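You operate a simulated robot arm through the tools that you are given. There is no shell and no other tool.

You run a simulated robot arm. Do the job below in one go: nothing can be reset, and whatever is moved stays where it is left.

TASK
Tip the pearls into the pink bowl, then put the shaker back closed. Set down upright: what you pick out.

The check looks at the end state, three seconds after you hand in, the way a careful person would. Anything else that was tipped, shoved, dropped, spilled or broken makes it a failure.

THE ROBOT
A 6-joint arm with a two-finger gripper, fixed in place. Base frame: the origin is at the foot of the arm, x ahead of it, y to its left, z up. Units: m, rad, N and s.
Its first joint turns from -2.897 to 2.897 rad. Payload 3.43 kg.
Tool frame: the origin (TCP) lies between the finger pads and is the grasp point; the fingertips stand 0.02 m ahead of it; z points along the fingers, y is the line along which they close. Largest opening 0.19 m; the body of the gripper starts 0.248 m behind the TCP.
Orientation is that of the tool frame in the base frame, as a unit quaternion [x, y, z, w]. With the fingers straight down and closing along the base's y, the tool's x points along the base's -x, its y along +y and its z along -z.

THE INTERFACE
- The arm moves only by the tool step_arm. Its argument "moves" is a list that holds one entry, the list of rows, each a list of 7 numbers: the closure in counts, from 0 (fully open) to 255 (shut), then the shift along the base's x, y, z in cm, then the turn, a rotation vector about the base's x, y, z in rad. In form: [[[jaw, dx, dy, dz, ax, ay, az], ...]]. A call has 1 to 20 rows; each row shifts and turns the commanded pose from where the row before left it. Each row takes 0.2 s and may step no farther than 0.05 m and 0.15 rad from the row before; otherwise, or with a gripper value out of range, the whole call is refused. Where a pose cannot be reached the arm comes as near as it can. A force on the tool above 70 N (or 10 N above the force at the start of the call, whichever is more), or a blocked arm, ends the call early, and 0.2 s more pass. Each finger travels about 0.045 m/s and halts on what it meets, pressing with about 30 N; the grip force reading is that of the motor and also rises with nothing between the fingers. The clock runs only during rows and for 0.2 s after the last one: add rows that do not move to give the fingers time. The reply holds the time, the measured pose of the TCP, the force on the tool along the base axes, the opening and the grip force, in the units named above and with some noise, with the torque about the TCP (base axes, N m) and any sound that the robot's microphone picked up, and new pictures: "views" is both (left out), scene, wrist or none.
- Cameras (640 x 400 px; columns grow to the right, rows downward): "scene" is fixed at [0.2366, 0.49, 1.5528]; the picture's right is [-0.80, -0.60, 0.00], its down [-0.42, 0.56, -0.71] and it looks along [0.43, -0.57, -0.70] (base axes); focal length 348 px, centre (320, 200). "wrist" rides on the gripper at [0.07, -0.008, -0.288] in the tool frame; the picture's right is [0.12, 0.99, 0.00], its down [-0.96, 0.12, -0.25] and it looks along [-0.25, 0.03, 0.97] (tool axes); focal length 261 px, centre (320, 200). There is no depth. A picture from a camera that has moved, and an enlarged one, comes with that camera's place and axes in the base frame and with its lens. The place of the scene camera against the robot may be out by one fixed shift of up to 0.025 m in any direction.
- raise_lower(by): slides the trunk up (or, below 0, down) by that many m; the arm rides with it, the base frame stays. It gives what a move gives, with no picture.
- close_up(camera, box): a new picture of the part [left, top, right, bottom] of that camera's present view, enlarged. It takes no simulated time.
- job_done(): hands the job in; it is judged then, once.

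Nothing tells you positions but the pictures and the camera data. Unless the task says otherwise, let go and move clear before handing in.

The tools are called after ">>>" as a command line: name --argument value ..., lists and objects as JSON in quotes. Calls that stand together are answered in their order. step_arm: Moves the arm, as the interface text tells. Its arguments: {"type":"object","properties":{"moves":{"type":"array","items":{"type":"array","items":{"type":"array","items":{"type":"number"}}}},"views":{"type":"string","enum":["both","scene","wrist","none"]}},"required":["moves"]} The other tools are called the same way: raise_lower (by) slides the trunk up or down; close_up (camera, box) takes an enlarged picture of a part of a camera's view; job_done () hands the job in.

At the start:

```text
time_s: 0.0
eef_pos: [0.6982, -0.2061, 1.0915]
tool_rot: [0.001, 1.0, 0.0, 0.0]
wrist_force: [0.5, -0.8, 0.7]
ft_torque: [0.0, -0.02, 0.04]
gripper_width: 0.1898
gripper_force: 0.1
trunk travel left (down, up): [-0.125, 0.115]
```

scene: 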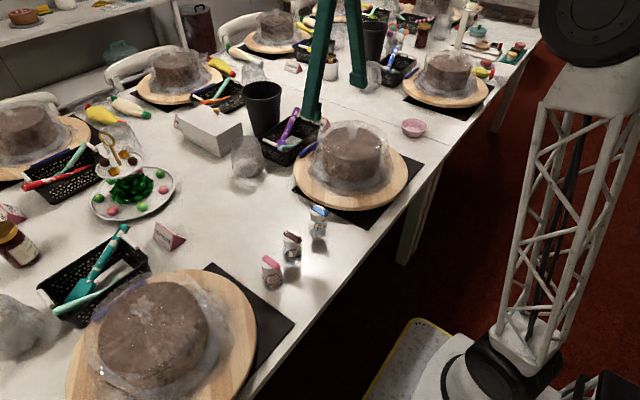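
wrist: 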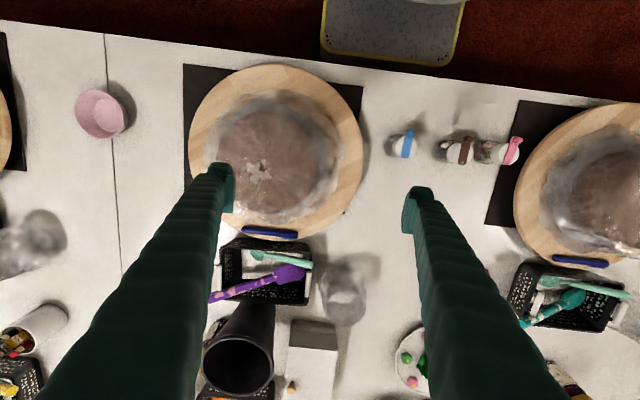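

I see a table with cakes, a small pink bowl, and three small shakers with blue, brown and pink lids. I'll zoom in to find out which one holds the pearls.

>>> close_up --camera "scene" --box '[240, 190, 350, 300]'

>>> close_up --camera "wrist" --box '[370, 100, 540, 200]'

>>> close_up --camera "scene" --box '[370, 90, 460, 150]'

>>> close_up --camera "wrist" --box '[50, 70, 170, 150]'

```text
3.64 times, centred on (295, 245) of scene
camera zoom: at [0.2366, 0.49, 1.5528], right [-0.8, -0.6, 0.0], down [-0.42, 0.56, -0.71], along [0.43, -0.57, -0.7], focal length 1264 px, centre (411, 36)
```

zoom: 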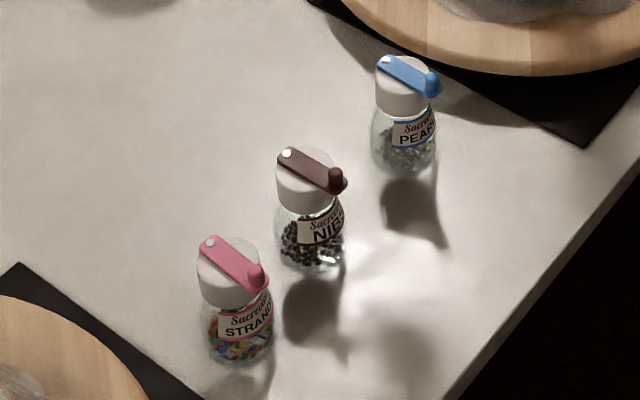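

```text
3.76 times, centred on (455, 150) of wrist
camera zoom: at [0.627, -0.2152, 1.3789], right [-0.12, 0.99, 0.0], down [0.96, 0.12, 0.25], along [0.25, 0.03, -0.97], focal length 981 px, centre (-188, 388)
```

zoom: 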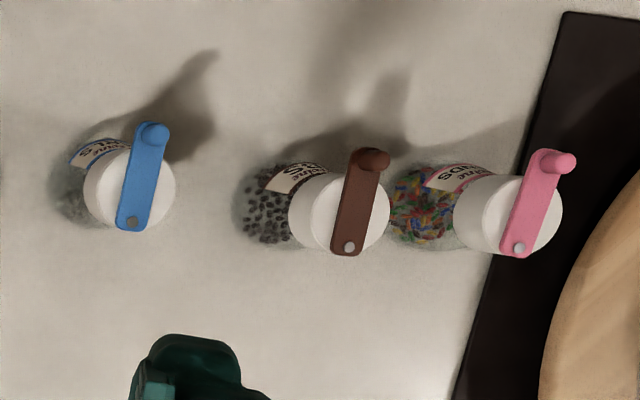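

```text
6.67 times, centred on (415, 120) of scene
camera zoom: at [0.2366, 0.49, 1.5528], right [-0.8, -0.6, 0.0], down [-0.42, 0.56, -0.71], along [0.43, -0.57, -0.7], focal length 2317 px, centre (-313, 733)
```

zoom: 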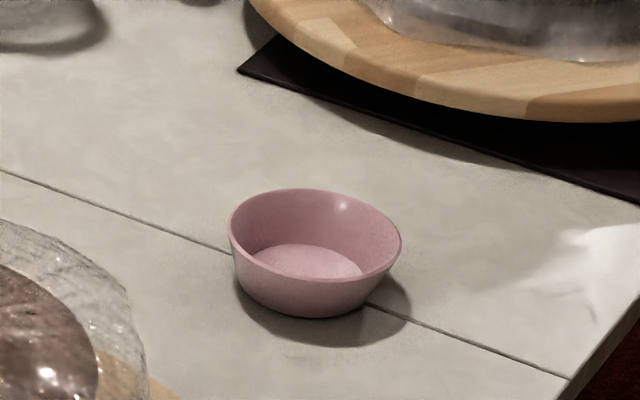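

```text
5.00 times, centred on (110, 110) of wrist
camera zoom: at [0.627, -0.2152, 1.3789], right [-0.12, 0.99, 0.0], down [0.96, 0.12, 0.25], along [0.25, 0.03, -0.97], focal length 1303 px, centre (1370, 650)
```

zoom: 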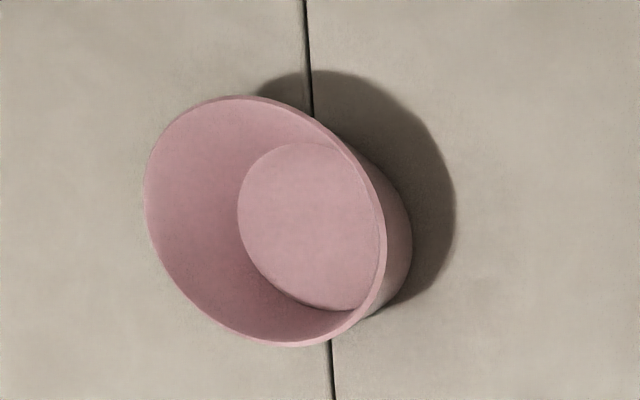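

The shakers are labelled: blue is PEARLS, brown is NIBS and pink is STRANDS. The blue one's lid lever looks like it swivels on a rivet. I'll take tighter close-ups to understand it.

>>> close_up --camera "scene" --box '[300, 196, 340, 221]'

>>> close_up --camera "scene" --box '[296, 195, 344, 245]'

>>> close_up --camera "wrist" --box '[380, 125, 428, 160]'

>>> close_up --camera "scene" --box '[255, 225, 310, 295]'

```text
16.00 times, centred on (320, 208) of scene
camera zoom: at [0.2366, 0.49, 1.5528], right [-0.8, -0.6, 0.0], down [-0.42, 0.56, -0.71], along [0.43, -0.57, -0.7], focal length 5560 px, centre (320, 64)
```

zoom: 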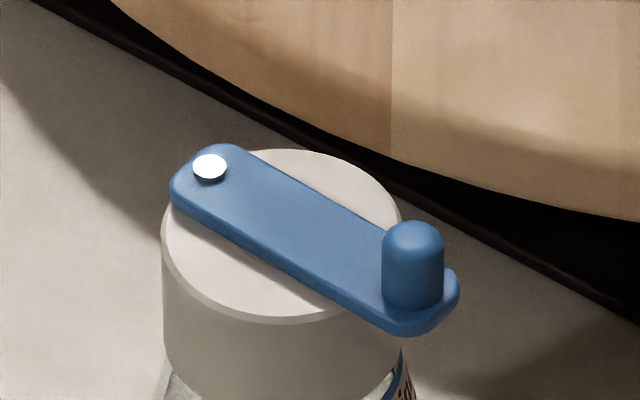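

```text
8.00 times, centred on (320, 220) of scene
camera zoom: at [0.2366, 0.49, 1.5528], right [-0.8, -0.6, 0.0], down [-0.42, 0.56, -0.71], along [0.43, -0.57, -0.7], focal length 2780 px, centre (320, 40)
```

zoom: 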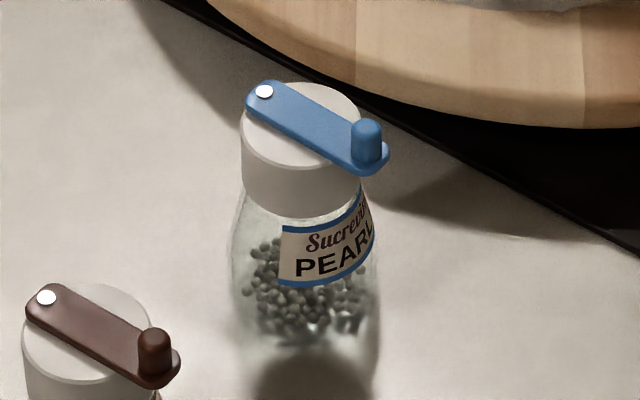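

```text
11.43 times, centred on (404, 142) of wrist
camera zoom: at [0.627, -0.2152, 1.3789], right [-0.12, 0.99, 0.0], down [0.96, 0.12, 0.25], along [0.25, 0.03, -0.97], focal length 2979 px, centre (-640, 857)
```

zoom: 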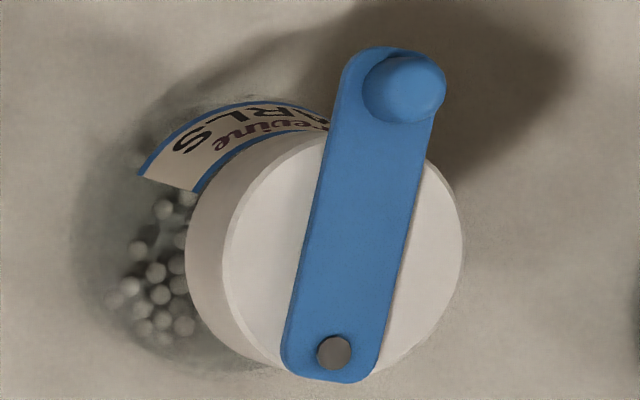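

```text
5.71 times, centred on (282, 260) of scene
camera zoom: at [0.2366, 0.49, 1.5528], right [-0.8, -0.6, 0.0], down [-0.42, 0.56, -0.71], along [0.43, -0.57, -0.7], focal length 1986 px, centre (534, -143)
```

zoom: 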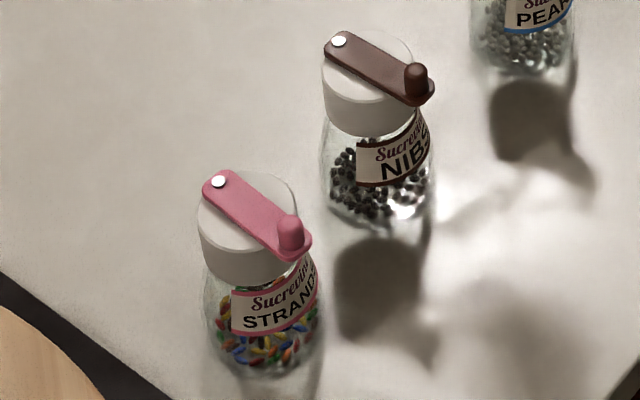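

The blue PEARLS shaker stands at about (0.64, -0.045) with its top at z≈0.86. Its lever swivels on a rivet on the far side, and the upright knob is on the robot's side. I'll move above it for a second viewpoint.

>>> step_arm --moves '[[[0, -1.7, 4.0, -2.2, 0, 0, 0], [0, -1.7, 4.0, -2.2, 0, 0, 0], [0, -1.7, 4.0, -2.2, 0, 0, 0], [0, -1.7, 4.0, -2.2, 0, 0, 0], [0, 0, 0, 0, 0, 0, 0]]]' --views "both"

```text
time_s: 1.2
eef_pos: [0.6307, -0.0431, 1.0028]
tool_rot: [0.0, 1.0, 0.0, 0.0]
wrist_force: [0.1, -0.5, 0.3]
ft_torque: [-0.01, 0.0, -0.01]
gripper_width: 0.1898
gripper_force: 0.1
trunk travel left (down, up): [-0.125, 0.115]
camera wrist: at [0.5597, -0.0522, 1.2898], right [-0.12, 0.99, 0.0], down [0.96, 0.12, 0.25], along [0.25, 0.03, -0.97], focal length 261 px, centre (320, 200)
```

scene: 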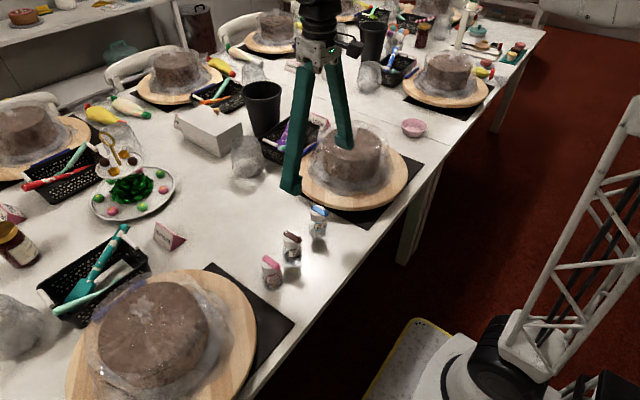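
wrist: 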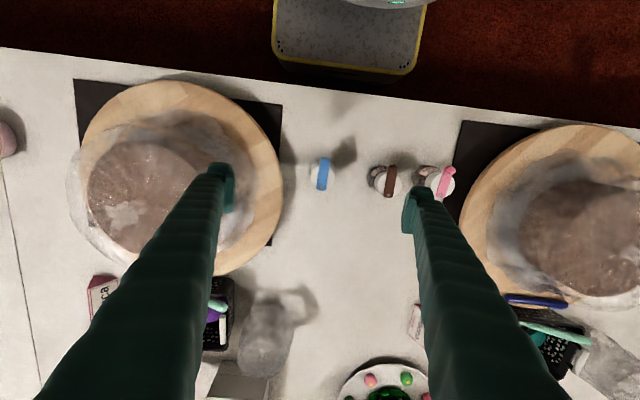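

I'm now almost directly above the pearls shaker. I'll zoom in to locate it precisely and read off its neighbours.

>>> close_up --camera "wrist" --box '[296, 150, 344, 200]'

>>> close_up --camera "wrist" --box '[240, 130, 480, 260]'

```text
8.00 times, centred on (320, 175) of wrist
camera zoom: at [0.5597, -0.0522, 1.2898], right [-0.12, 0.99, 0.0], down [0.96, 0.12, 0.25], along [0.25, 0.03, -0.97], focal length 2085 px, centre (320, 400)
```

zoom: 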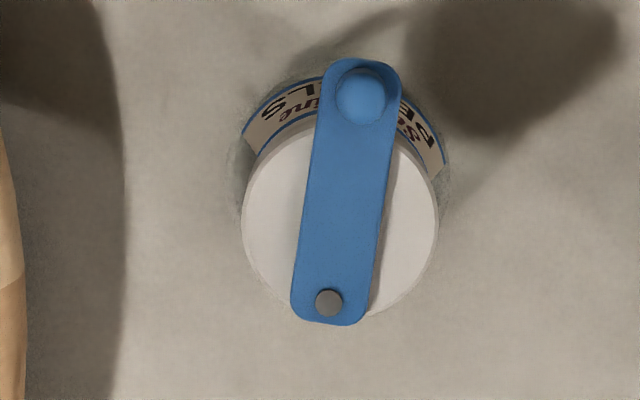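

```text
2.67 times, centred on (360, 195) of wrist
camera zoom: at [0.5597, -0.0522, 1.2898], right [-0.12, 0.99, 0.0], down [0.96, 0.12, 0.25], along [0.25, 0.03, -0.97], focal length 695 px, centre (213, 213)
```

zoom: 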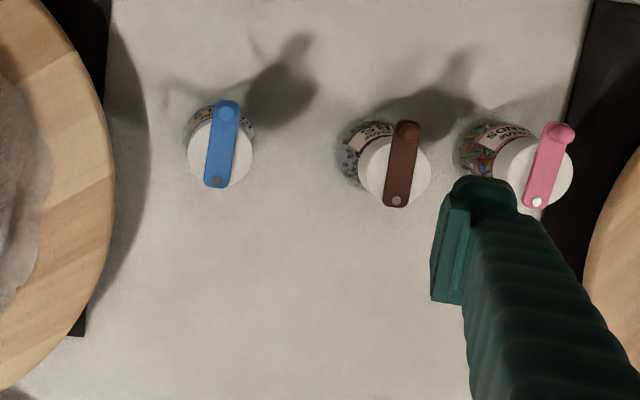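

The pivot is at about (0.652, -0.039, 0.844) and the knob at about (0.606, -0.038), with the knob top near z≈0.853. I'll narrow the jaws and come down partway over the knob, then check before pinching it.

>>> step_arm --moves '[[[180, -0.8, 0.12, -2.0, 0, 0, 0], [180, -0.8, 0.12, -2.0, 0, 0, 0], [180, -0.8, 0.12, -2.0, 0, 0, 0], [180, -0.87, 0.11, -2.0, 0, 0, 0], [180, 0, 0, -1.3, 0, 0, 0], [180, 0, 0, 0, 0, 0, 0], [180, 0, 0, 0, 0, 0, 0], [180, 0, 0, 0, 0, 0, 0], [180, 0, 0, 0, 0, 0, 0]]]' --views "both"

```text
time_s: 3.2
eef_pos: [0.5973, -0.0422, 0.9093]
tool_rot: [-0.001, 1.0, 0.001, 0.0]
wrist_force: [0.0, -0.6, -0.1]
ft_torque: [0.03, -0.04, -0.01]
gripper_width: 0.0559
gripper_force: 0.0
trunk travel left (down, up): [-0.125, 0.115]
camera wrist: at [0.5273, -0.051, 1.1976], right [-0.12, 0.99, 0.0], down [0.96, 0.12, 0.25], along [0.25, 0.03, -0.97], focal length 261 px, centre (320, 200)
```

scene: 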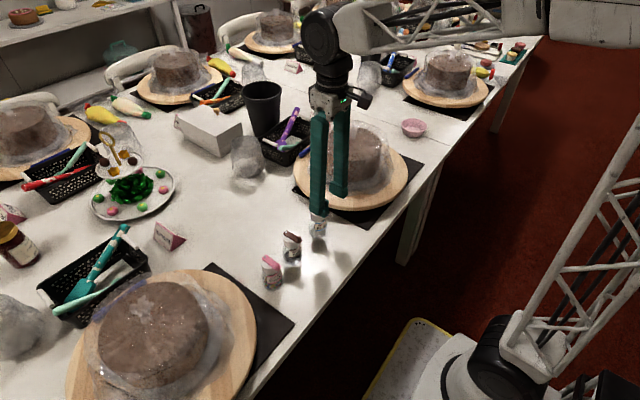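
wrist: 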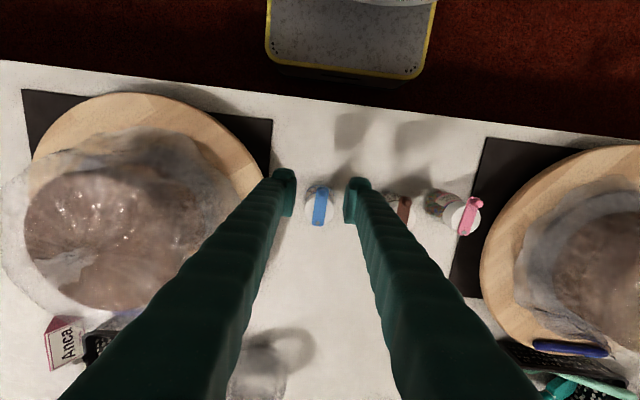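

The jaws straddle the knob, still above it. I'll zoom in to check alignment.

>>> close_up --camera "wrist" --box '[264, 160, 384, 235]'

>>> close_up --camera "scene" --box '[290, 180, 350, 250]'

```text
5.33 times, centred on (324, 198) of wrist
camera zoom: at [0.5273, -0.051, 1.1976], right [-0.12, 0.99, 0.0], down [0.96, 0.12, 0.25], along [0.25, 0.03, -0.97], focal length 1390 px, centre (299, 213)
```

zoom: 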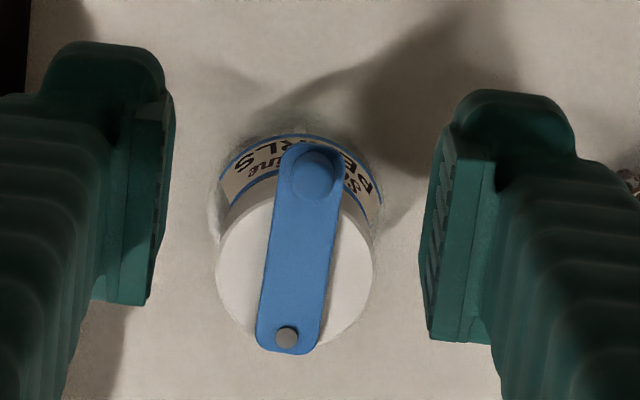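

```text
5.71 times, centred on (320, 215) of scene
camera zoom: at [0.2366, 0.49, 1.5528], right [-0.8, -0.6, 0.0], down [-0.42, 0.56, -0.71], along [0.43, -0.57, -0.7], focal length 1986 px, centre (320, 114)
```

zoom: 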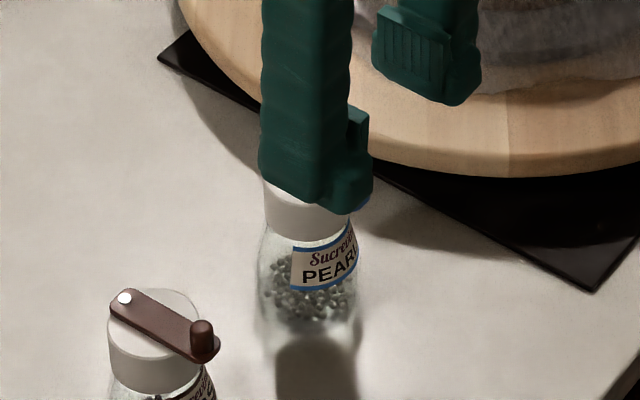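

The alignment is good: the pivot is at (0.652, -0.039), the knob at about (0.605, -0.038), and the lever points straight at the robot. I'll lower the fingertips to knob height, staying just above the cap.

>>> step_arm --moves '[[[180, 0, 0.2, -1.6, 0, 0, 0], [180, 0, 0.2, -1.6, 0, 0, 0], [180, 0, 0, -1.2, 0, 0, 0], [180, 0, 0, 0, 0, 0, 0]]]' --views "wrist"

>>> close_up --camera "wrist" --box '[264, 160, 384, 235]'

>>> close_up --camera "scene" --box '[296, 185, 344, 235]'

```text
time_s: 4.2
eef_pos: [0.596, -0.0373, 0.8651]
tool_rot: [0.0, 1.0, 0.0, 0.001]
wrist_force: [-0.3, 0.2, 0.7]
ft_torque: [-0.01, 0.04, 0.03]
gripper_width: 0.0559
gripper_force: 0.1
trunk travel left (down, up): [-0.125, 0.115]
camera wrist: at [0.5268, -0.0461, 1.153], right [-0.12, 0.99, 0.0], down [0.96, 0.12, 0.25], along [0.25, 0.03, -0.97], focal length 261 px, centre (320, 200)
```

wrist: 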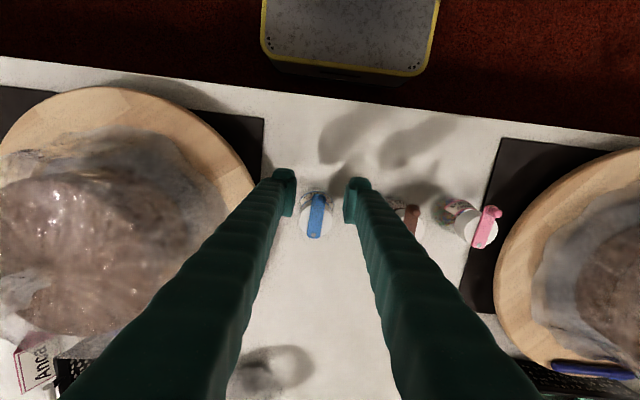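

```text
5.33 times, centred on (324, 198) of wrist
camera zoom: at [0.5268, -0.0461, 1.153], right [-0.12, 0.99, 0.0], down [0.96, 0.12, 0.25], along [0.25, 0.03, -0.97], focal length 1390 px, centre (299, 213)
```

zoom: 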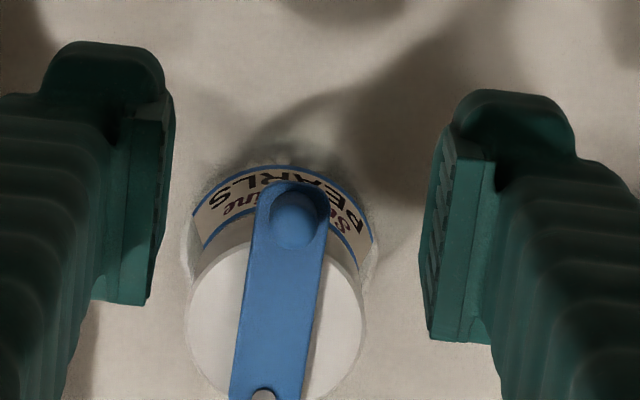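

```text
8.00 times, centred on (320, 210) of scene
camera zoom: at [0.2366, 0.49, 1.5528], right [-0.8, -0.6, 0.0], down [-0.42, 0.56, -0.71], along [0.43, -0.57, -0.7], focal length 2780 px, centre (320, 120)
```

zoom: 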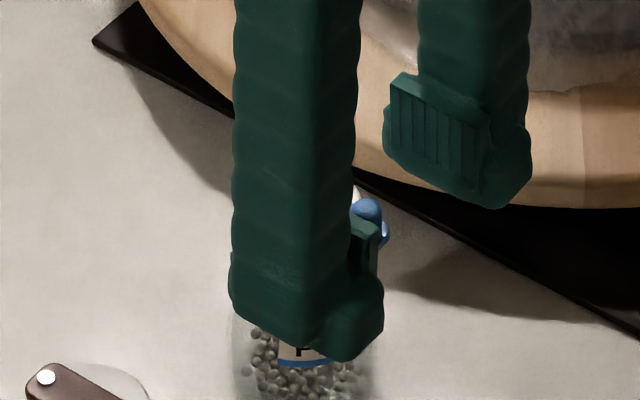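

The knob is centred between the pads at fingertip height. I'll close to a loose straddle of about 12 mm and check.

>>> step_arm --moves '[[[225, 0, 0, 0, 0, 0, 0], [238, 0, 0, 0, 0, 0, 0], [238, 0, 0, 0, 0, 0, 0], [238, 0, 0, 0, 0, 0, 0]]]' --views "wrist"

>>> close_up --camera "wrist" --box '[264, 160, 384, 235]'

>>> close_up --camera "scene" --box '[296, 185, 344, 235]'

```text
time_s: 5.2
eef_pos: [0.5973, -0.0371, 0.8646]
tool_rot: [0.0, 1.0, 0.0, -0.001]
wrist_force: [-0.5, -0.1, -0.2]
ft_torque: [0.01, -0.04, -0.02]
gripper_width: 0.0128
gripper_force: 0.1
trunk travel left (down, up): [-0.125, 0.115]
camera wrist: at [0.5269, -0.0461, 1.1531], right [-0.12, 0.99, 0.0], down [0.96, 0.12, 0.25], along [0.25, 0.03, -0.97], focal length 261 px, centre (320, 200)
```

wrist: 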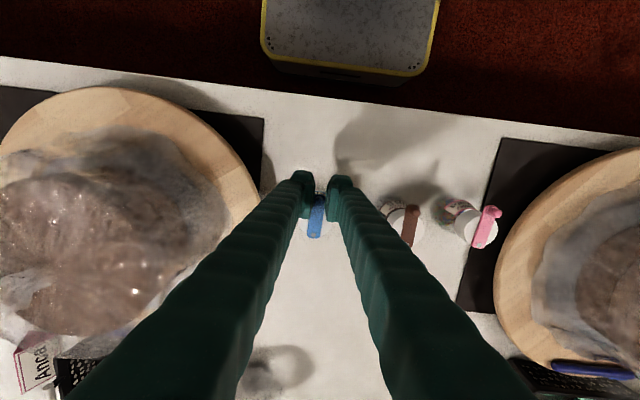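

```text
5.33 times, centred on (324, 198) of wrist
camera zoom: at [0.5269, -0.0461, 1.1531], right [-0.12, 0.99, 0.0], down [0.96, 0.12, 0.25], along [0.25, 0.03, -0.97], focal length 1390 px, centre (299, 213)
```

zoom: 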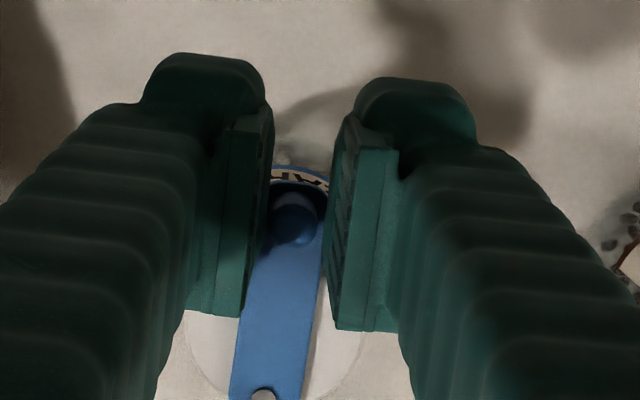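

```text
8.00 times, centred on (320, 210) of scene
camera zoom: at [0.2366, 0.49, 1.5528], right [-0.8, -0.6, 0.0], down [-0.42, 0.56, -0.71], along [0.43, -0.57, -0.7], focal length 2780 px, centre (320, 120)
```

zoom: 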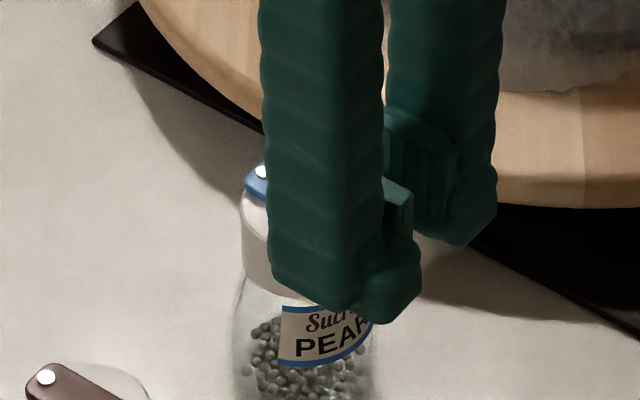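

The knob sits loosely between the pads. I'll try swinging it a little toward +y about the pivot and watch the forces.

>>> step_arm --moves '[[[238, 0.02, 0.27, 0, 0, 0, -0.05], [238, 0.02, 0.28, 0, 0, 0, -0.05], [238, 0, 0, 0, 0, 0, 0]]]' --views "wrist"

>>> close_up --camera "wrist" --box '[264, 160, 384, 235]'

>>> close_up --camera "scene" --box '[296, 185, 344, 235]'

```text
time_s: 6.0
eef_pos: [0.5967, -0.033, 0.8652]
tool_rot: [0.05, 0.999, -0.001, 0.0]
wrist_force: [0.4, -0.8, -0.2]
ft_torque: [-0.01, 0.01, -0.02]
gripper_width: 0.0128
gripper_force: 0.4
trunk travel left (down, up): [-0.125, 0.115]
camera wrist: at [0.5262, -0.0339, 1.1533], right [-0.02, 1.0, 0.0], down [0.97, 0.02, 0.25], along [0.25, 0.0, -0.97], focal length 261 px, centre (320, 200)
```

wrist: 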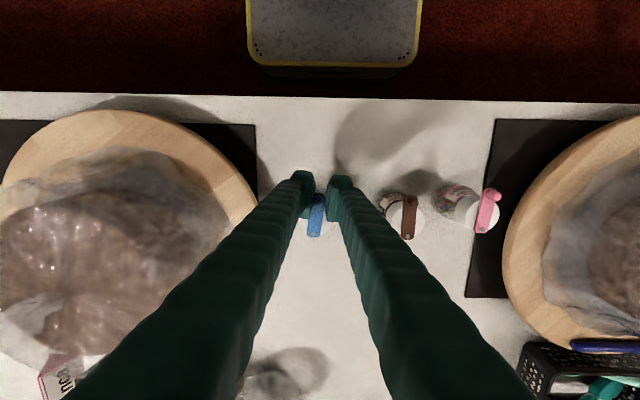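

```text
5.33 times, centred on (324, 198) of wrist
camera zoom: at [0.5262, -0.0339, 1.1533], right [-0.02, 1.0, 0.0], down [0.97, 0.02, 0.25], along [0.25, 0.0, -0.97], focal length 1390 px, centre (299, 213)
```

zoom: 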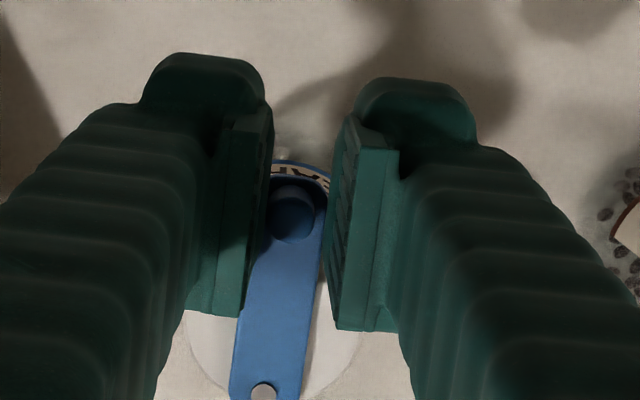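

```text
8.00 times, centred on (320, 210) of scene
camera zoom: at [0.2366, 0.49, 1.5528], right [-0.8, -0.6, 0.0], down [-0.42, 0.56, -0.71], along [0.43, -0.57, -0.7], focal length 2780 px, centre (320, 120)
```

zoom: 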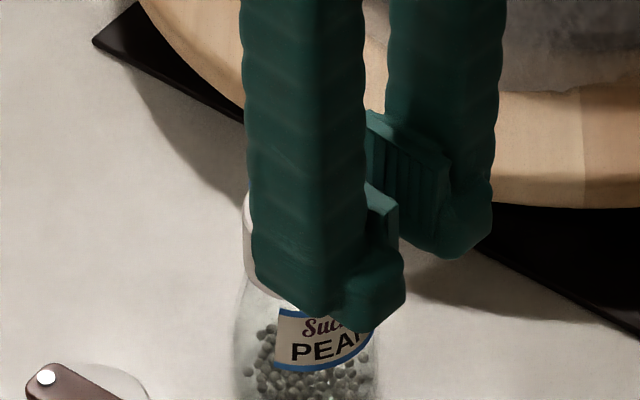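

I need to see whether the lever turned relative to the bottle or whether the whole bottle turned with it. I'll zoom on the label and lever.

>>> close_up --camera "wrist" --box '[294, 180, 342, 250]'

>>> close_up --camera "scene" --box '[300, 200, 340, 240]'

```text
5.71 times, centred on (318, 215) of wrist
camera zoom: at [0.5262, -0.0339, 1.1533], right [-0.02, 1.0, 0.0], down [0.97, 0.02, 0.25], along [0.25, 0.0, -0.97], focal length 1489 px, centre (331, 114)
```

zoom: 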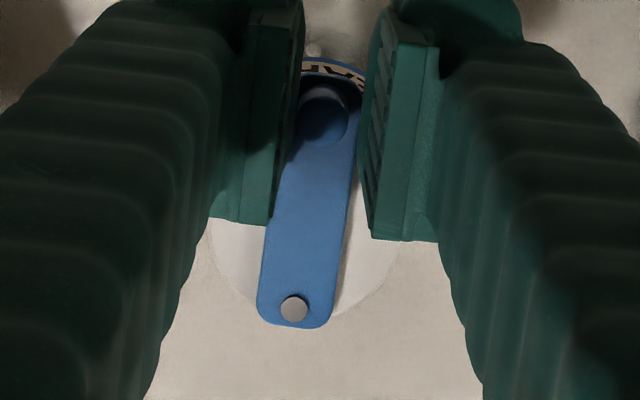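

```text
10.00 times, centred on (320, 220) of scene
camera zoom: at [0.2366, 0.49, 1.5528], right [-0.8, -0.6, 0.0], down [-0.42, 0.56, -0.71], along [0.43, -0.57, -0.7], focal length 3475 px, centre (320, 0)
```

zoom: 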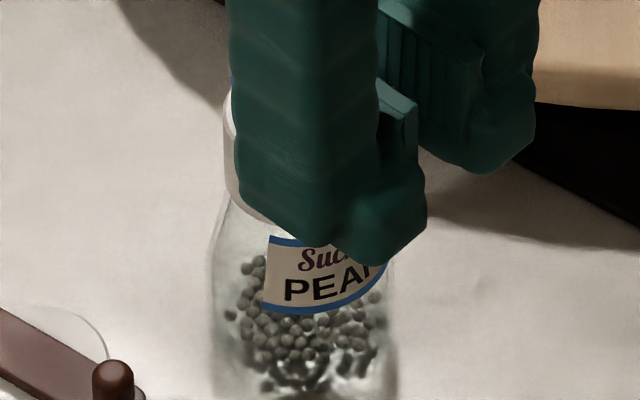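

The bottle turned with the lever (the label rotated about 0.08 rad), so either this direction is blocked or the hinge is stiffer than the table friction. I'll try the other direction gently.

>>> step_arm --moves '[[[238, 0, -0.35, 0, 0, 0, 0.0625], [238, 0, -0.35, 0, 0, 0, 0.0625], [238, 0, -0.35, 0, 0, 0, 0.0625], [238, 0, -0.35, 0, 0, 0, 0.0625], [238, 0, 0, 0, 0, 0, 0]]]' --views "wrist"

>>> close_up --camera "wrist" --box '[294, 180, 342, 250]'

>>> close_up --camera "scene" --box '[300, 200, 340, 240]'

```text
time_s: 7.2
eef_pos: [0.5974, -0.0467, 0.8663]
tool_rot: [-0.076, 0.997, 0.0, -0.001]
wrist_force: [1.3, -0.1, 0.0]
ft_torque: [0.02, -0.03, -0.03]
gripper_width: 0.0129
gripper_force: 0.1
trunk travel left (down, up): [-0.125, 0.115]
camera wrist: at [0.5288, -0.066, 1.1536], right [-0.27, 0.96, 0.0], down [0.93, 0.26, 0.25], along [0.24, 0.07, -0.97], focal length 261 px, centre (320, 200)
```

wrist: 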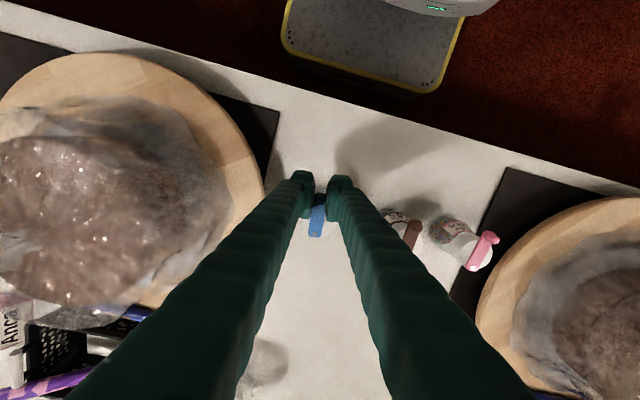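

```text
5.71 times, centred on (318, 215) of wrist
camera zoom: at [0.5288, -0.066, 1.1536], right [-0.27, 0.96, 0.0], down [0.93, 0.26, 0.25], along [0.24, 0.07, -0.97], focal length 1489 px, centre (331, 114)
```

zoom: 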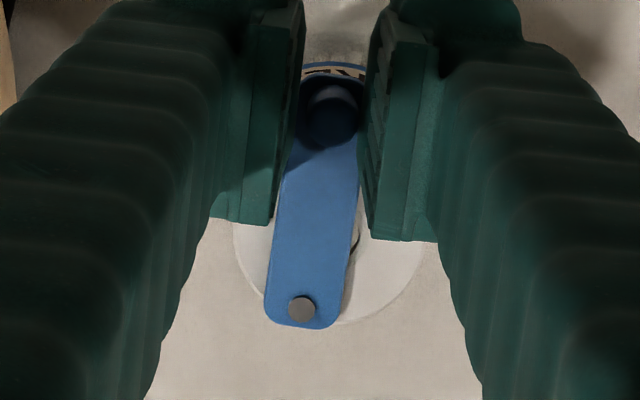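

```text
10.00 times, centred on (320, 220) of scene
camera zoom: at [0.2366, 0.49, 1.5528], right [-0.8, -0.6, 0.0], down [-0.42, 0.56, -0.71], along [0.43, -0.57, -0.7], focal length 3475 px, centre (320, 0)
```

zoom: 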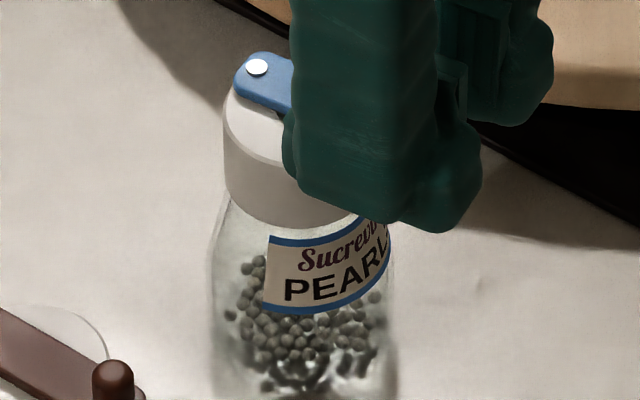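

In this direction (toward -y) the label stays still, and the edge of a hole shows beside the lever, so it opens this way. I'll keep swinging along the arc about the pivot.

>>> step_arm --moves '[[[238, 0.105, -0.65, 0, 0, 0, 0.12], [238, 0.182, -0.633, 0, 0, 0, 0.12], [238, 0.257, -0.606, 0, 0, 0, 0.12], [238, 0.327, -0.571, 0, 0, 0, 0.12], [238, 0.393, -0.528, 0, 0, 0, 0.12], [238, 0, 0, 0, 0, 0, 0]]]' --views "wrist"

>>> close_up --camera "wrist" --box '[288, 180, 352, 250]'

>>> close_up --camera "scene" --box '[300, 195, 340, 240]'

```text
time_s: 8.6
eef_pos: [0.6088, -0.0771, 0.8662]
tool_rot: [-0.367, 0.93, -0.001, 0.0]
wrist_force: [0.8, 0.1, 1.2]
ft_torque: [0.02, -0.04, 0.02]
gripper_width: 0.0125
gripper_force: 0.1
trunk travel left (down, up): [-0.125, 0.115]
camera wrist: at [0.5632, -0.1315, 1.1537], right [-0.77, 0.64, 0.0], down [0.62, 0.74, 0.25], along [0.16, 0.19, -0.97], focal length 261 px, centre (320, 200)
```

wrist: 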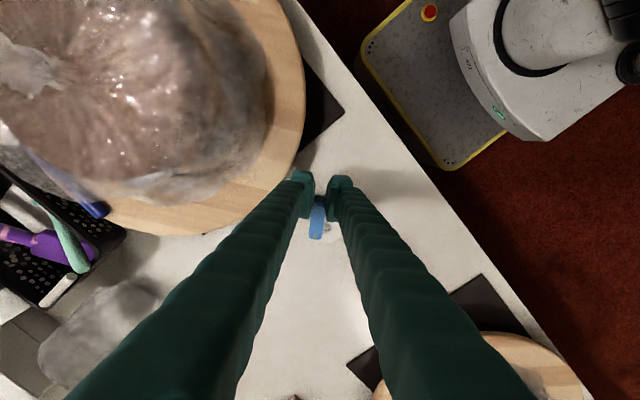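

```text
5.71 times, centred on (320, 215) of wrist
camera zoom: at [0.5632, -0.1315, 1.1537], right [-0.77, 0.64, 0.0], down [0.62, 0.74, 0.25], along [0.16, 0.19, -0.97], focal length 1489 px, centre (320, 114)
```

zoom: 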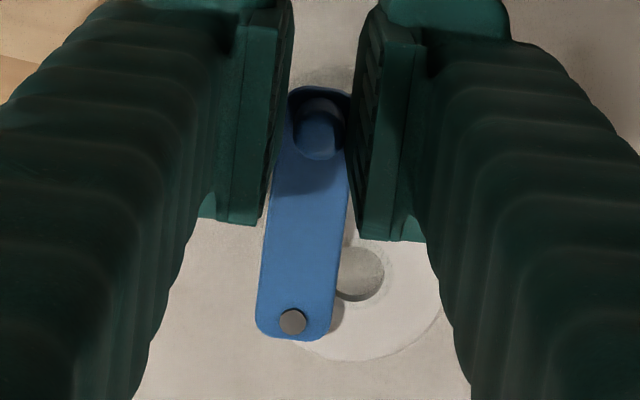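

```text
8.89 times, centred on (320, 218) of scene
camera zoom: at [0.2366, 0.49, 1.5528], right [-0.8, -0.6, 0.0], down [-0.42, 0.56, -0.71], along [0.43, -0.57, -0.7], focal length 3089 px, centre (320, 44)
```

zoom: 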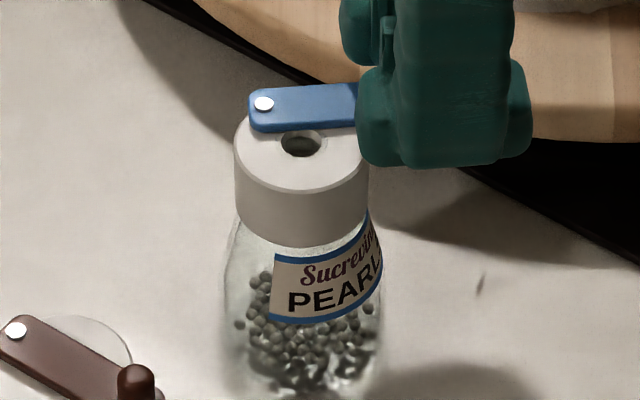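

The hole in the cap is now mostly exposed. I'll continue swinging to about 75° so it's fully clear.

>>> step_arm --moves '[[[238, 0.454, -0.477, 0, 0, 0, 0.12], [238, 0.508, -0.42, 0, 0, 0, 0.12], [238, 0.554, -0.355, 0, 0, 0, 0.12], [238, 0.593, -0.287, 0, 0, 0, 0.12], [238, 0, 0, 0, 0, 0, 0]]]' --views "wrist"

>>> close_up --camera "wrist" --box '[288, 180, 352, 250]'

>>> close_up --camera "scene" --box '[300, 195, 340, 240]'

```text
time_s: 9.8
eef_pos: [0.6318, -0.0927, 0.8661]
tool_rot: [-0.578, 0.816, 0.0, 0.0]
wrist_force: [-0.5, -0.1, -0.6]
ft_torque: [-0.02, 0.02, -0.04]
gripper_width: 0.0125
gripper_force: 0.0
trunk travel left (down, up): [-0.125, 0.115]
camera wrist: at [0.6162, -0.1624, 1.1546], right [-0.98, 0.22, 0.0], down [0.21, 0.95, 0.25], along [0.05, 0.24, -0.97], focal length 261 px, centre (320, 200)
```

wrist: 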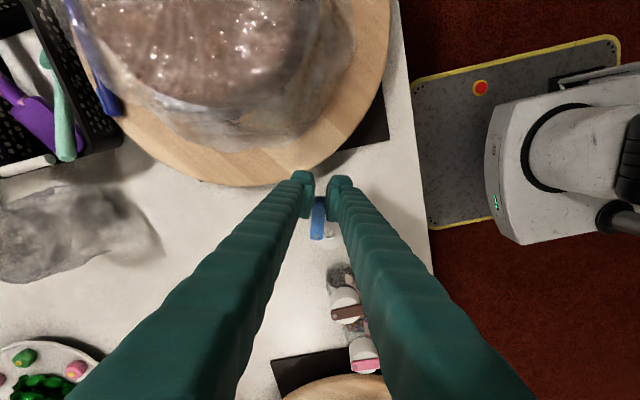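

```text
5.71 times, centred on (320, 215) of wrist
camera zoom: at [0.6162, -0.1624, 1.1546], right [-0.98, 0.22, 0.0], down [0.21, 0.95, 0.25], along [0.05, 0.24, -0.97], focal length 1489 px, centre (320, 114)
```

zoom: 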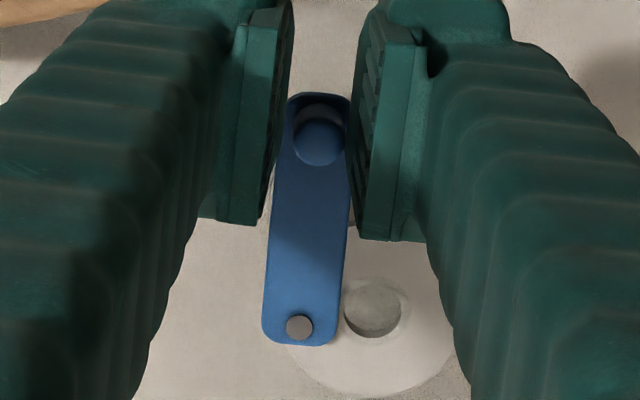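

```text
8.89 times, centred on (320, 218) of scene
camera zoom: at [0.2366, 0.49, 1.5528], right [-0.8, -0.6, 0.0], down [-0.42, 0.56, -0.71], along [0.43, -0.57, -0.7], focal length 3089 px, centre (320, 44)
```

zoom: 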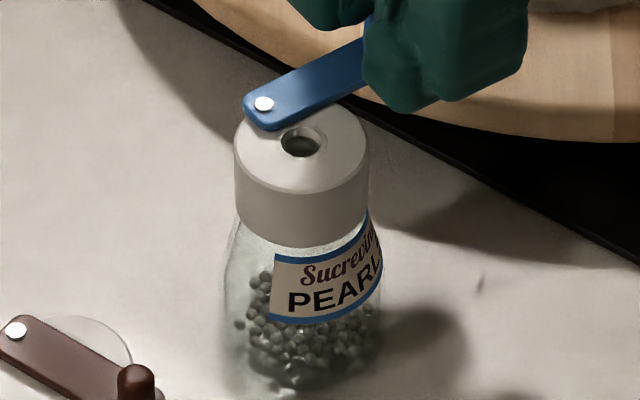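

The hole is fully open and the bottle hasn't moved. One more small step for margin, then I'll back off and lift.

>>> step_arm --moves '[[[238, 0.623, -0.214, 0, 0, 0, 0.12], [238, 0.643, -0.138, 0, 0, 0, 0.12], [238, 0, 0, 0, 0, 0, 0]]]' --views "none"

>>> close_up --camera "wrist" --box '[288, 180, 352, 250]'

>>> close_up --camera "scene" --box '[300, 195, 340, 240]'

```text
time_s: 10.6
eef_pos: [0.6435, -0.0959, 0.868]
tool_rot: [-0.671, 0.742, 0.001, 0.0]
wrist_force: [0.3, 0.2, 0.2]
ft_torque: [0.03, -0.03, 0.03]
gripper_width: 0.0125
gripper_force: 0.0
trunk travel left (down, up): [-0.125, 0.115]
```

```text
5.71 times, centred on (320, 215) of wrist
camera zoom: at [0.6456, -0.1668, 1.1552], right [-1.0, -0.02, 0.0], down [-0.02, 0.97, 0.25], along [-0.01, 0.25, -0.97], focal length 1489 px, centre (320, 114)
```

zoom: 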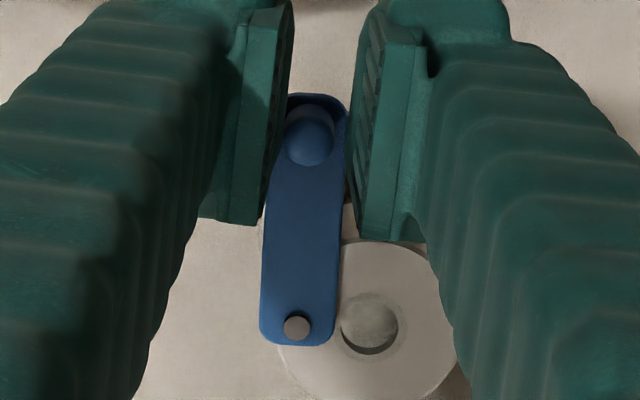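

```text
8.89 times, centred on (320, 218) of scene
camera zoom: at [0.2366, 0.49, 1.5528], right [-0.8, -0.6, 0.0], down [-0.42, 0.56, -0.71], along [0.43, -0.57, -0.7], focal length 3089 px, centre (320, 44)
```

zoom: 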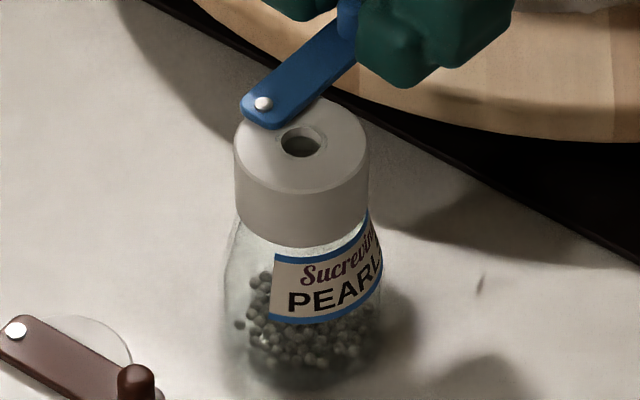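

The lever is open about 80°, the hole is clear and the bottle is undisturbed. Next I'll release the knob, rise straight up, and start turning the gripper toward a horizontal side grasp.

>>> step_arm --moves '[[[215, 0, 0, 0, 0, 0, 0], [215, 0, 0, 0, 0, 0, 0], [215, 0, 0, 3, 0, 0, 0], [215, 0, 0, 4, 0, 0, 0], [215, 0, 0, 4, 0, 0, 0], [215, 0, 0, 4, 0, 0, 0], [215, 0, 0, 3, 0, 0, 0], [140, 0, 0, 0, 0, 0, 0]]]' --views "both"

>>> close_up --camera "scene" --box '[300, 195, 340, 240]'

>>> close_up --camera "wrist" --box '[270, 180, 380, 260]'

```text
time_s: 12.4
eef_pos: [0.6426, -0.097, 1.0487]
tool_rot: [-0.671, 0.741, 0.0, 0.0]
wrist_force: [-0.2, 1.2, 0.0]
ft_torque: [0.02, 0.04, 0.02]
gripper_width: 0.0647
gripper_force: 0.1
trunk travel left (down, up): [-0.125, 0.115]
camera wrist: at [0.644, -0.1675, 1.3358], right [-1.0, -0.02, 0.0], down [-0.02, 0.97, 0.25], along [0.0, 0.25, -0.97], focal length 261 px, centre (320, 200)
```

scene: 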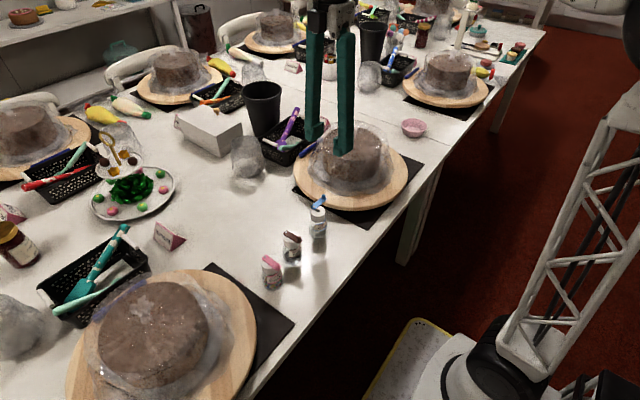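
wrist: 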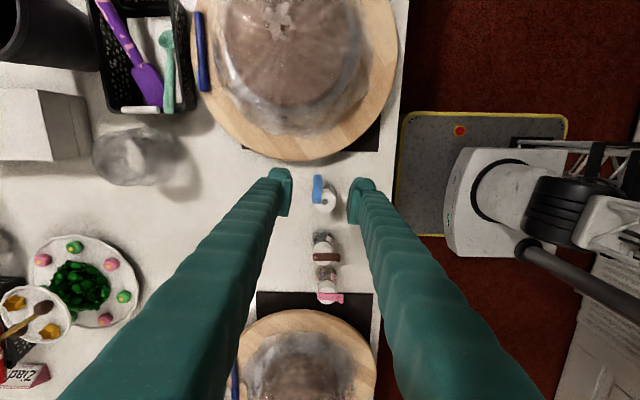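

```text
8.89 times, centred on (320, 218) of scene
camera zoom: at [0.2366, 0.49, 1.5528], right [-0.8, -0.6, 0.0], down [-0.42, 0.56, -0.71], along [0.43, -0.57, -0.7], focal length 3089 px, centre (320, 44)
```

zoom: 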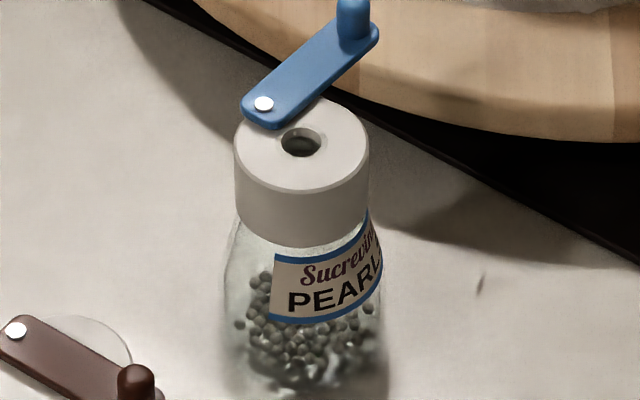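

```text
5.00 times, centred on (325, 220) of wrist
camera zoom: at [0.644, -0.1675, 1.3358], right [-1.0, -0.02, 0.0], down [-0.02, 0.97, 0.25], along [0.0, 0.25, -0.97], focal length 1303 px, centre (295, 100)
```

zoom: 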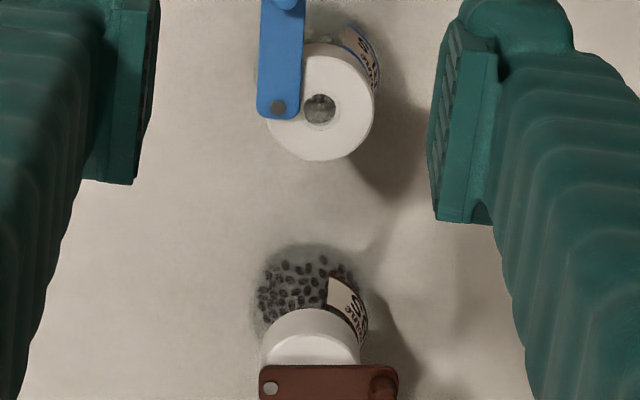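

The lever stays open by itself. I'll turn the wrist further so its camera ends up on top once the gripper is horizontal, moving back toward x≈0.57.

>>> step_arm --moves '[[[140, -0.6, 0.45, 0, 0, 0, 0.1393], [140, -0.6, 0.45, 0, 0, 0, 0.1393], [140, -0.6, 0.45, 0, 0, 0, 0.1393], [140, -0.6, 0.45, 0, 0, 0, 0.1393], [140, -0.6, 0.45, 0, 0, 0, 0.1393], [140, -0.6, 0.45, 0, 0, 0, 0.1393], [140, -0.6, 0.45, 0, 0, 0, 0.1393], [140, -0.6, 0.45, 0, 0, 0, 0.1393], [140, -0.6, 0.45, 0, 0, 0, 0.1393], [140, -0.6, 0.45, 0, 0, 0, 0.1393], [140, -0.6, 0.45, 0, 0, 0, 0.1393], [140, -0.6, 0.45, 0, 0, 0, 0.1393], [140, 0, 0, 0, 0, 0, 0]]]' --views "both"

```text
time_s: 15.2
eef_pos: [0.5685, 0.032, 1.0444]
tool_rot: [1.0, -0.018, 0.003, 0.017]
wrist_force: [0.1, -0.1, 0.1]
ft_torque: [0.02, 0.0, -0.02]
gripper_width: 0.0857
gripper_force: 0.1
out of reach, approached as far as the arm can: row 11, 12
trunk travel left (down, up): [-0.125, 0.115]
camera wrist: at [0.6387, 0.0472, 1.3317], right [0.08, -1.0, 0.04], down [-0.97, -0.07, 0.25], along [-0.24, -0.05, -0.97], focal length 261 px, centre (320, 200)
```

scene: 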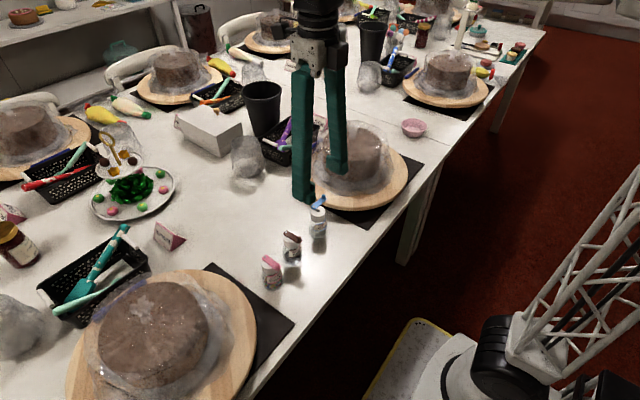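
wrist: 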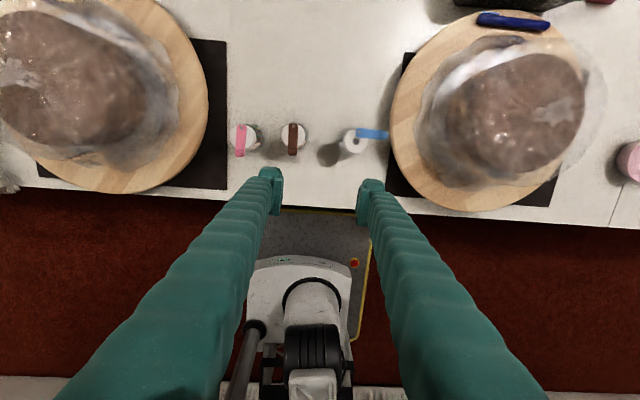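

The wrist roll hit its joint limit just short of a full half turn. So I'll go back to yaw 0 and use the camera-below orientation for the side grasp, which leaves roll free in both directions.

>>> step_arm --moves '[[[140, 0, 0, 0, 0, 0, -0.1496], [140, 0, 0, 0, 0, 0, -0.1496], [140, 0, 0, 0, 0, 0, -0.1496], [140, 0, 0, 0, 0, 0, -0.1496], [140, 0, 0, 0, 0, 0, -0.1496], [140, 0, 0, 0, 0, 0, -0.1496], [140, 0, 0, 0, 0, 0, -0.1496], [140, 0, 0, 0, 0, 0, -0.1496], [140, 0, 0, 0, 0, 0, -0.1496], [140, 0, 0, 0, 0, 0, -0.1496], [140, 0, 0, 0, 0, 0, -0.1496], [140, 0, 0, 0, 0, 0, -0.1496], [140, 0, 0, 0, 0, 0, -0.1496], [140, 0, 0, 0, 0, 0, -0.1496], [140, 0, 0, 0, 0, 0, -0.1496], [140, 0, 0, 0, 0, 0, -0.1496], [140, 0, 0, 0, 0, 0, -0.1496], [140, 0, 0, 0, 0, 0, -0.1496], [140, 0, 0, 0, 0, 0, -0.1496], [140, 0, 0, 0, 0, 0, -0.1496]]]' --views "none"

>>> step_arm --moves '[[[140, 0, 0, 0, 0, 0, 0]]]' --views "wrist"

```text
time_s: 19.4
eef_pos: [0.5677, 0.0332, 1.0445]
tool_rot: [-0.055, 0.998, 0.017, -0.004]
wrist_force: [0.2, 0.1, -0.6]
ft_torque: [0.0, 0.01, -0.02]
gripper_width: 0.0856
gripper_force: 0.1
trunk travel left (down, up): [-0.125, 0.115]
```

```text
time_s: 19.8
eef_pos: [0.568, 0.0322, 1.0437]
tool_rot: [-0.056, 0.998, 0.017, -0.003]
wrist_force: [-0.4, 0.5, -0.8]
ft_torque: [0.02, 0.0, 0.02]
gripper_width: 0.0858
gripper_force: 0.1
trunk travel left (down, up): [-0.125, 0.115]
camera wrist: at [0.5019, 0.0069, 1.3313], right [-0.23, 0.97, 0.03], down [0.95, 0.21, 0.25], along [0.23, 0.09, -0.97], focal length 261 px, centre (320, 200)
```

wrist: 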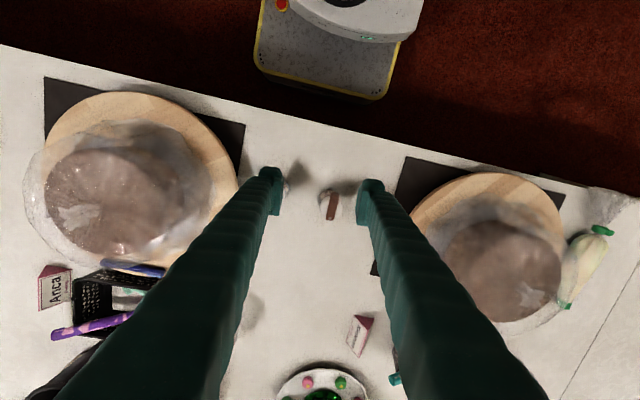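

The pose came back with a small residual tilt. I'll correct it and go to (0.60, -0.039, 1.03), then pitch the tool to horizontal pointing at +x.

>>> step_arm --moves '[[[140, 0.5, -2.0, -0.3, -0.034, -0.006, -0.112], [140, 0.9, -2.0, -0.3, 0, 0, 0], [140, 0.9, -2.0, -0.4, 0, 0, 0], [140, 0.9, -1.1, -0.4, 0, 0, 0], [140, 0, 0, 0, 0, 0, 0]]]' --views "none"

>>> step_arm --moves '[[[140, 0, 0, 0, 0, -0.1428, 0], [140, 0, 0, 0, 0, -0.1428, 0], [140, 0, 0, 0, 0, -0.1428, 0], [140, 0, 0, 0, 0, -0.1428, 0], [140, 0, 0, 0, 0, -0.1428, 0], [140, 0, 0, 0, 0, -0.1428, 0], [140, 0, 0, 0, 0, 0, 0]]]' --views "both"

```text
time_s: 21.0
eef_pos: [0.6008, -0.0375, 1.0282]
tool_rot: [0.0, 1.0, 0.0, -0.001]
wrist_force: [0.9, -0.1, -0.2]
ft_torque: [-0.01, 0.04, -0.02]
gripper_width: 0.0858
gripper_force: 0.0
trunk travel left (down, up): [-0.125, 0.115]
```

```text
time_s: 22.6
eef_pos: [0.6002, -0.0377, 1.0294]
tool_rot: [0.0, 0.91, -0.001, 0.415]
wrist_force: [0.2, -0.2, -0.3]
ft_torque: [-0.01, 0.0, 0.0]
gripper_width: 0.0856
gripper_force: 0.1
trunk travel left (down, up): [-0.125, 0.115]
camera wrist: at [0.3372, -0.0469, 1.1647], right [-0.08, 0.99, -0.09], down [0.44, 0.12, 0.89], along [0.89, 0.03, -0.45], focal length 261 px, centre (320, 200)
```

scene: 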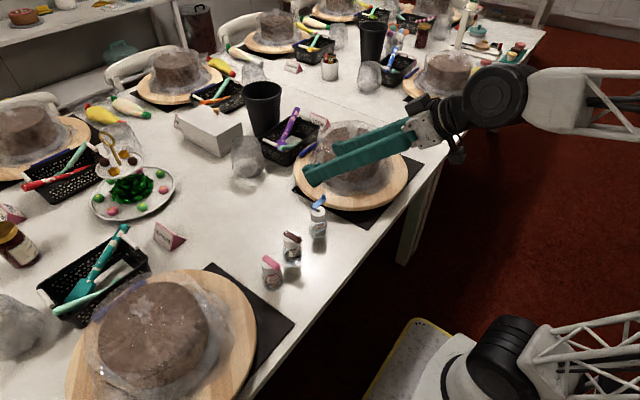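
wrist: 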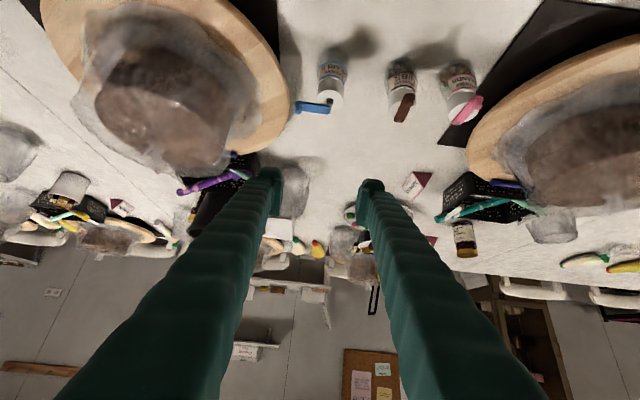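

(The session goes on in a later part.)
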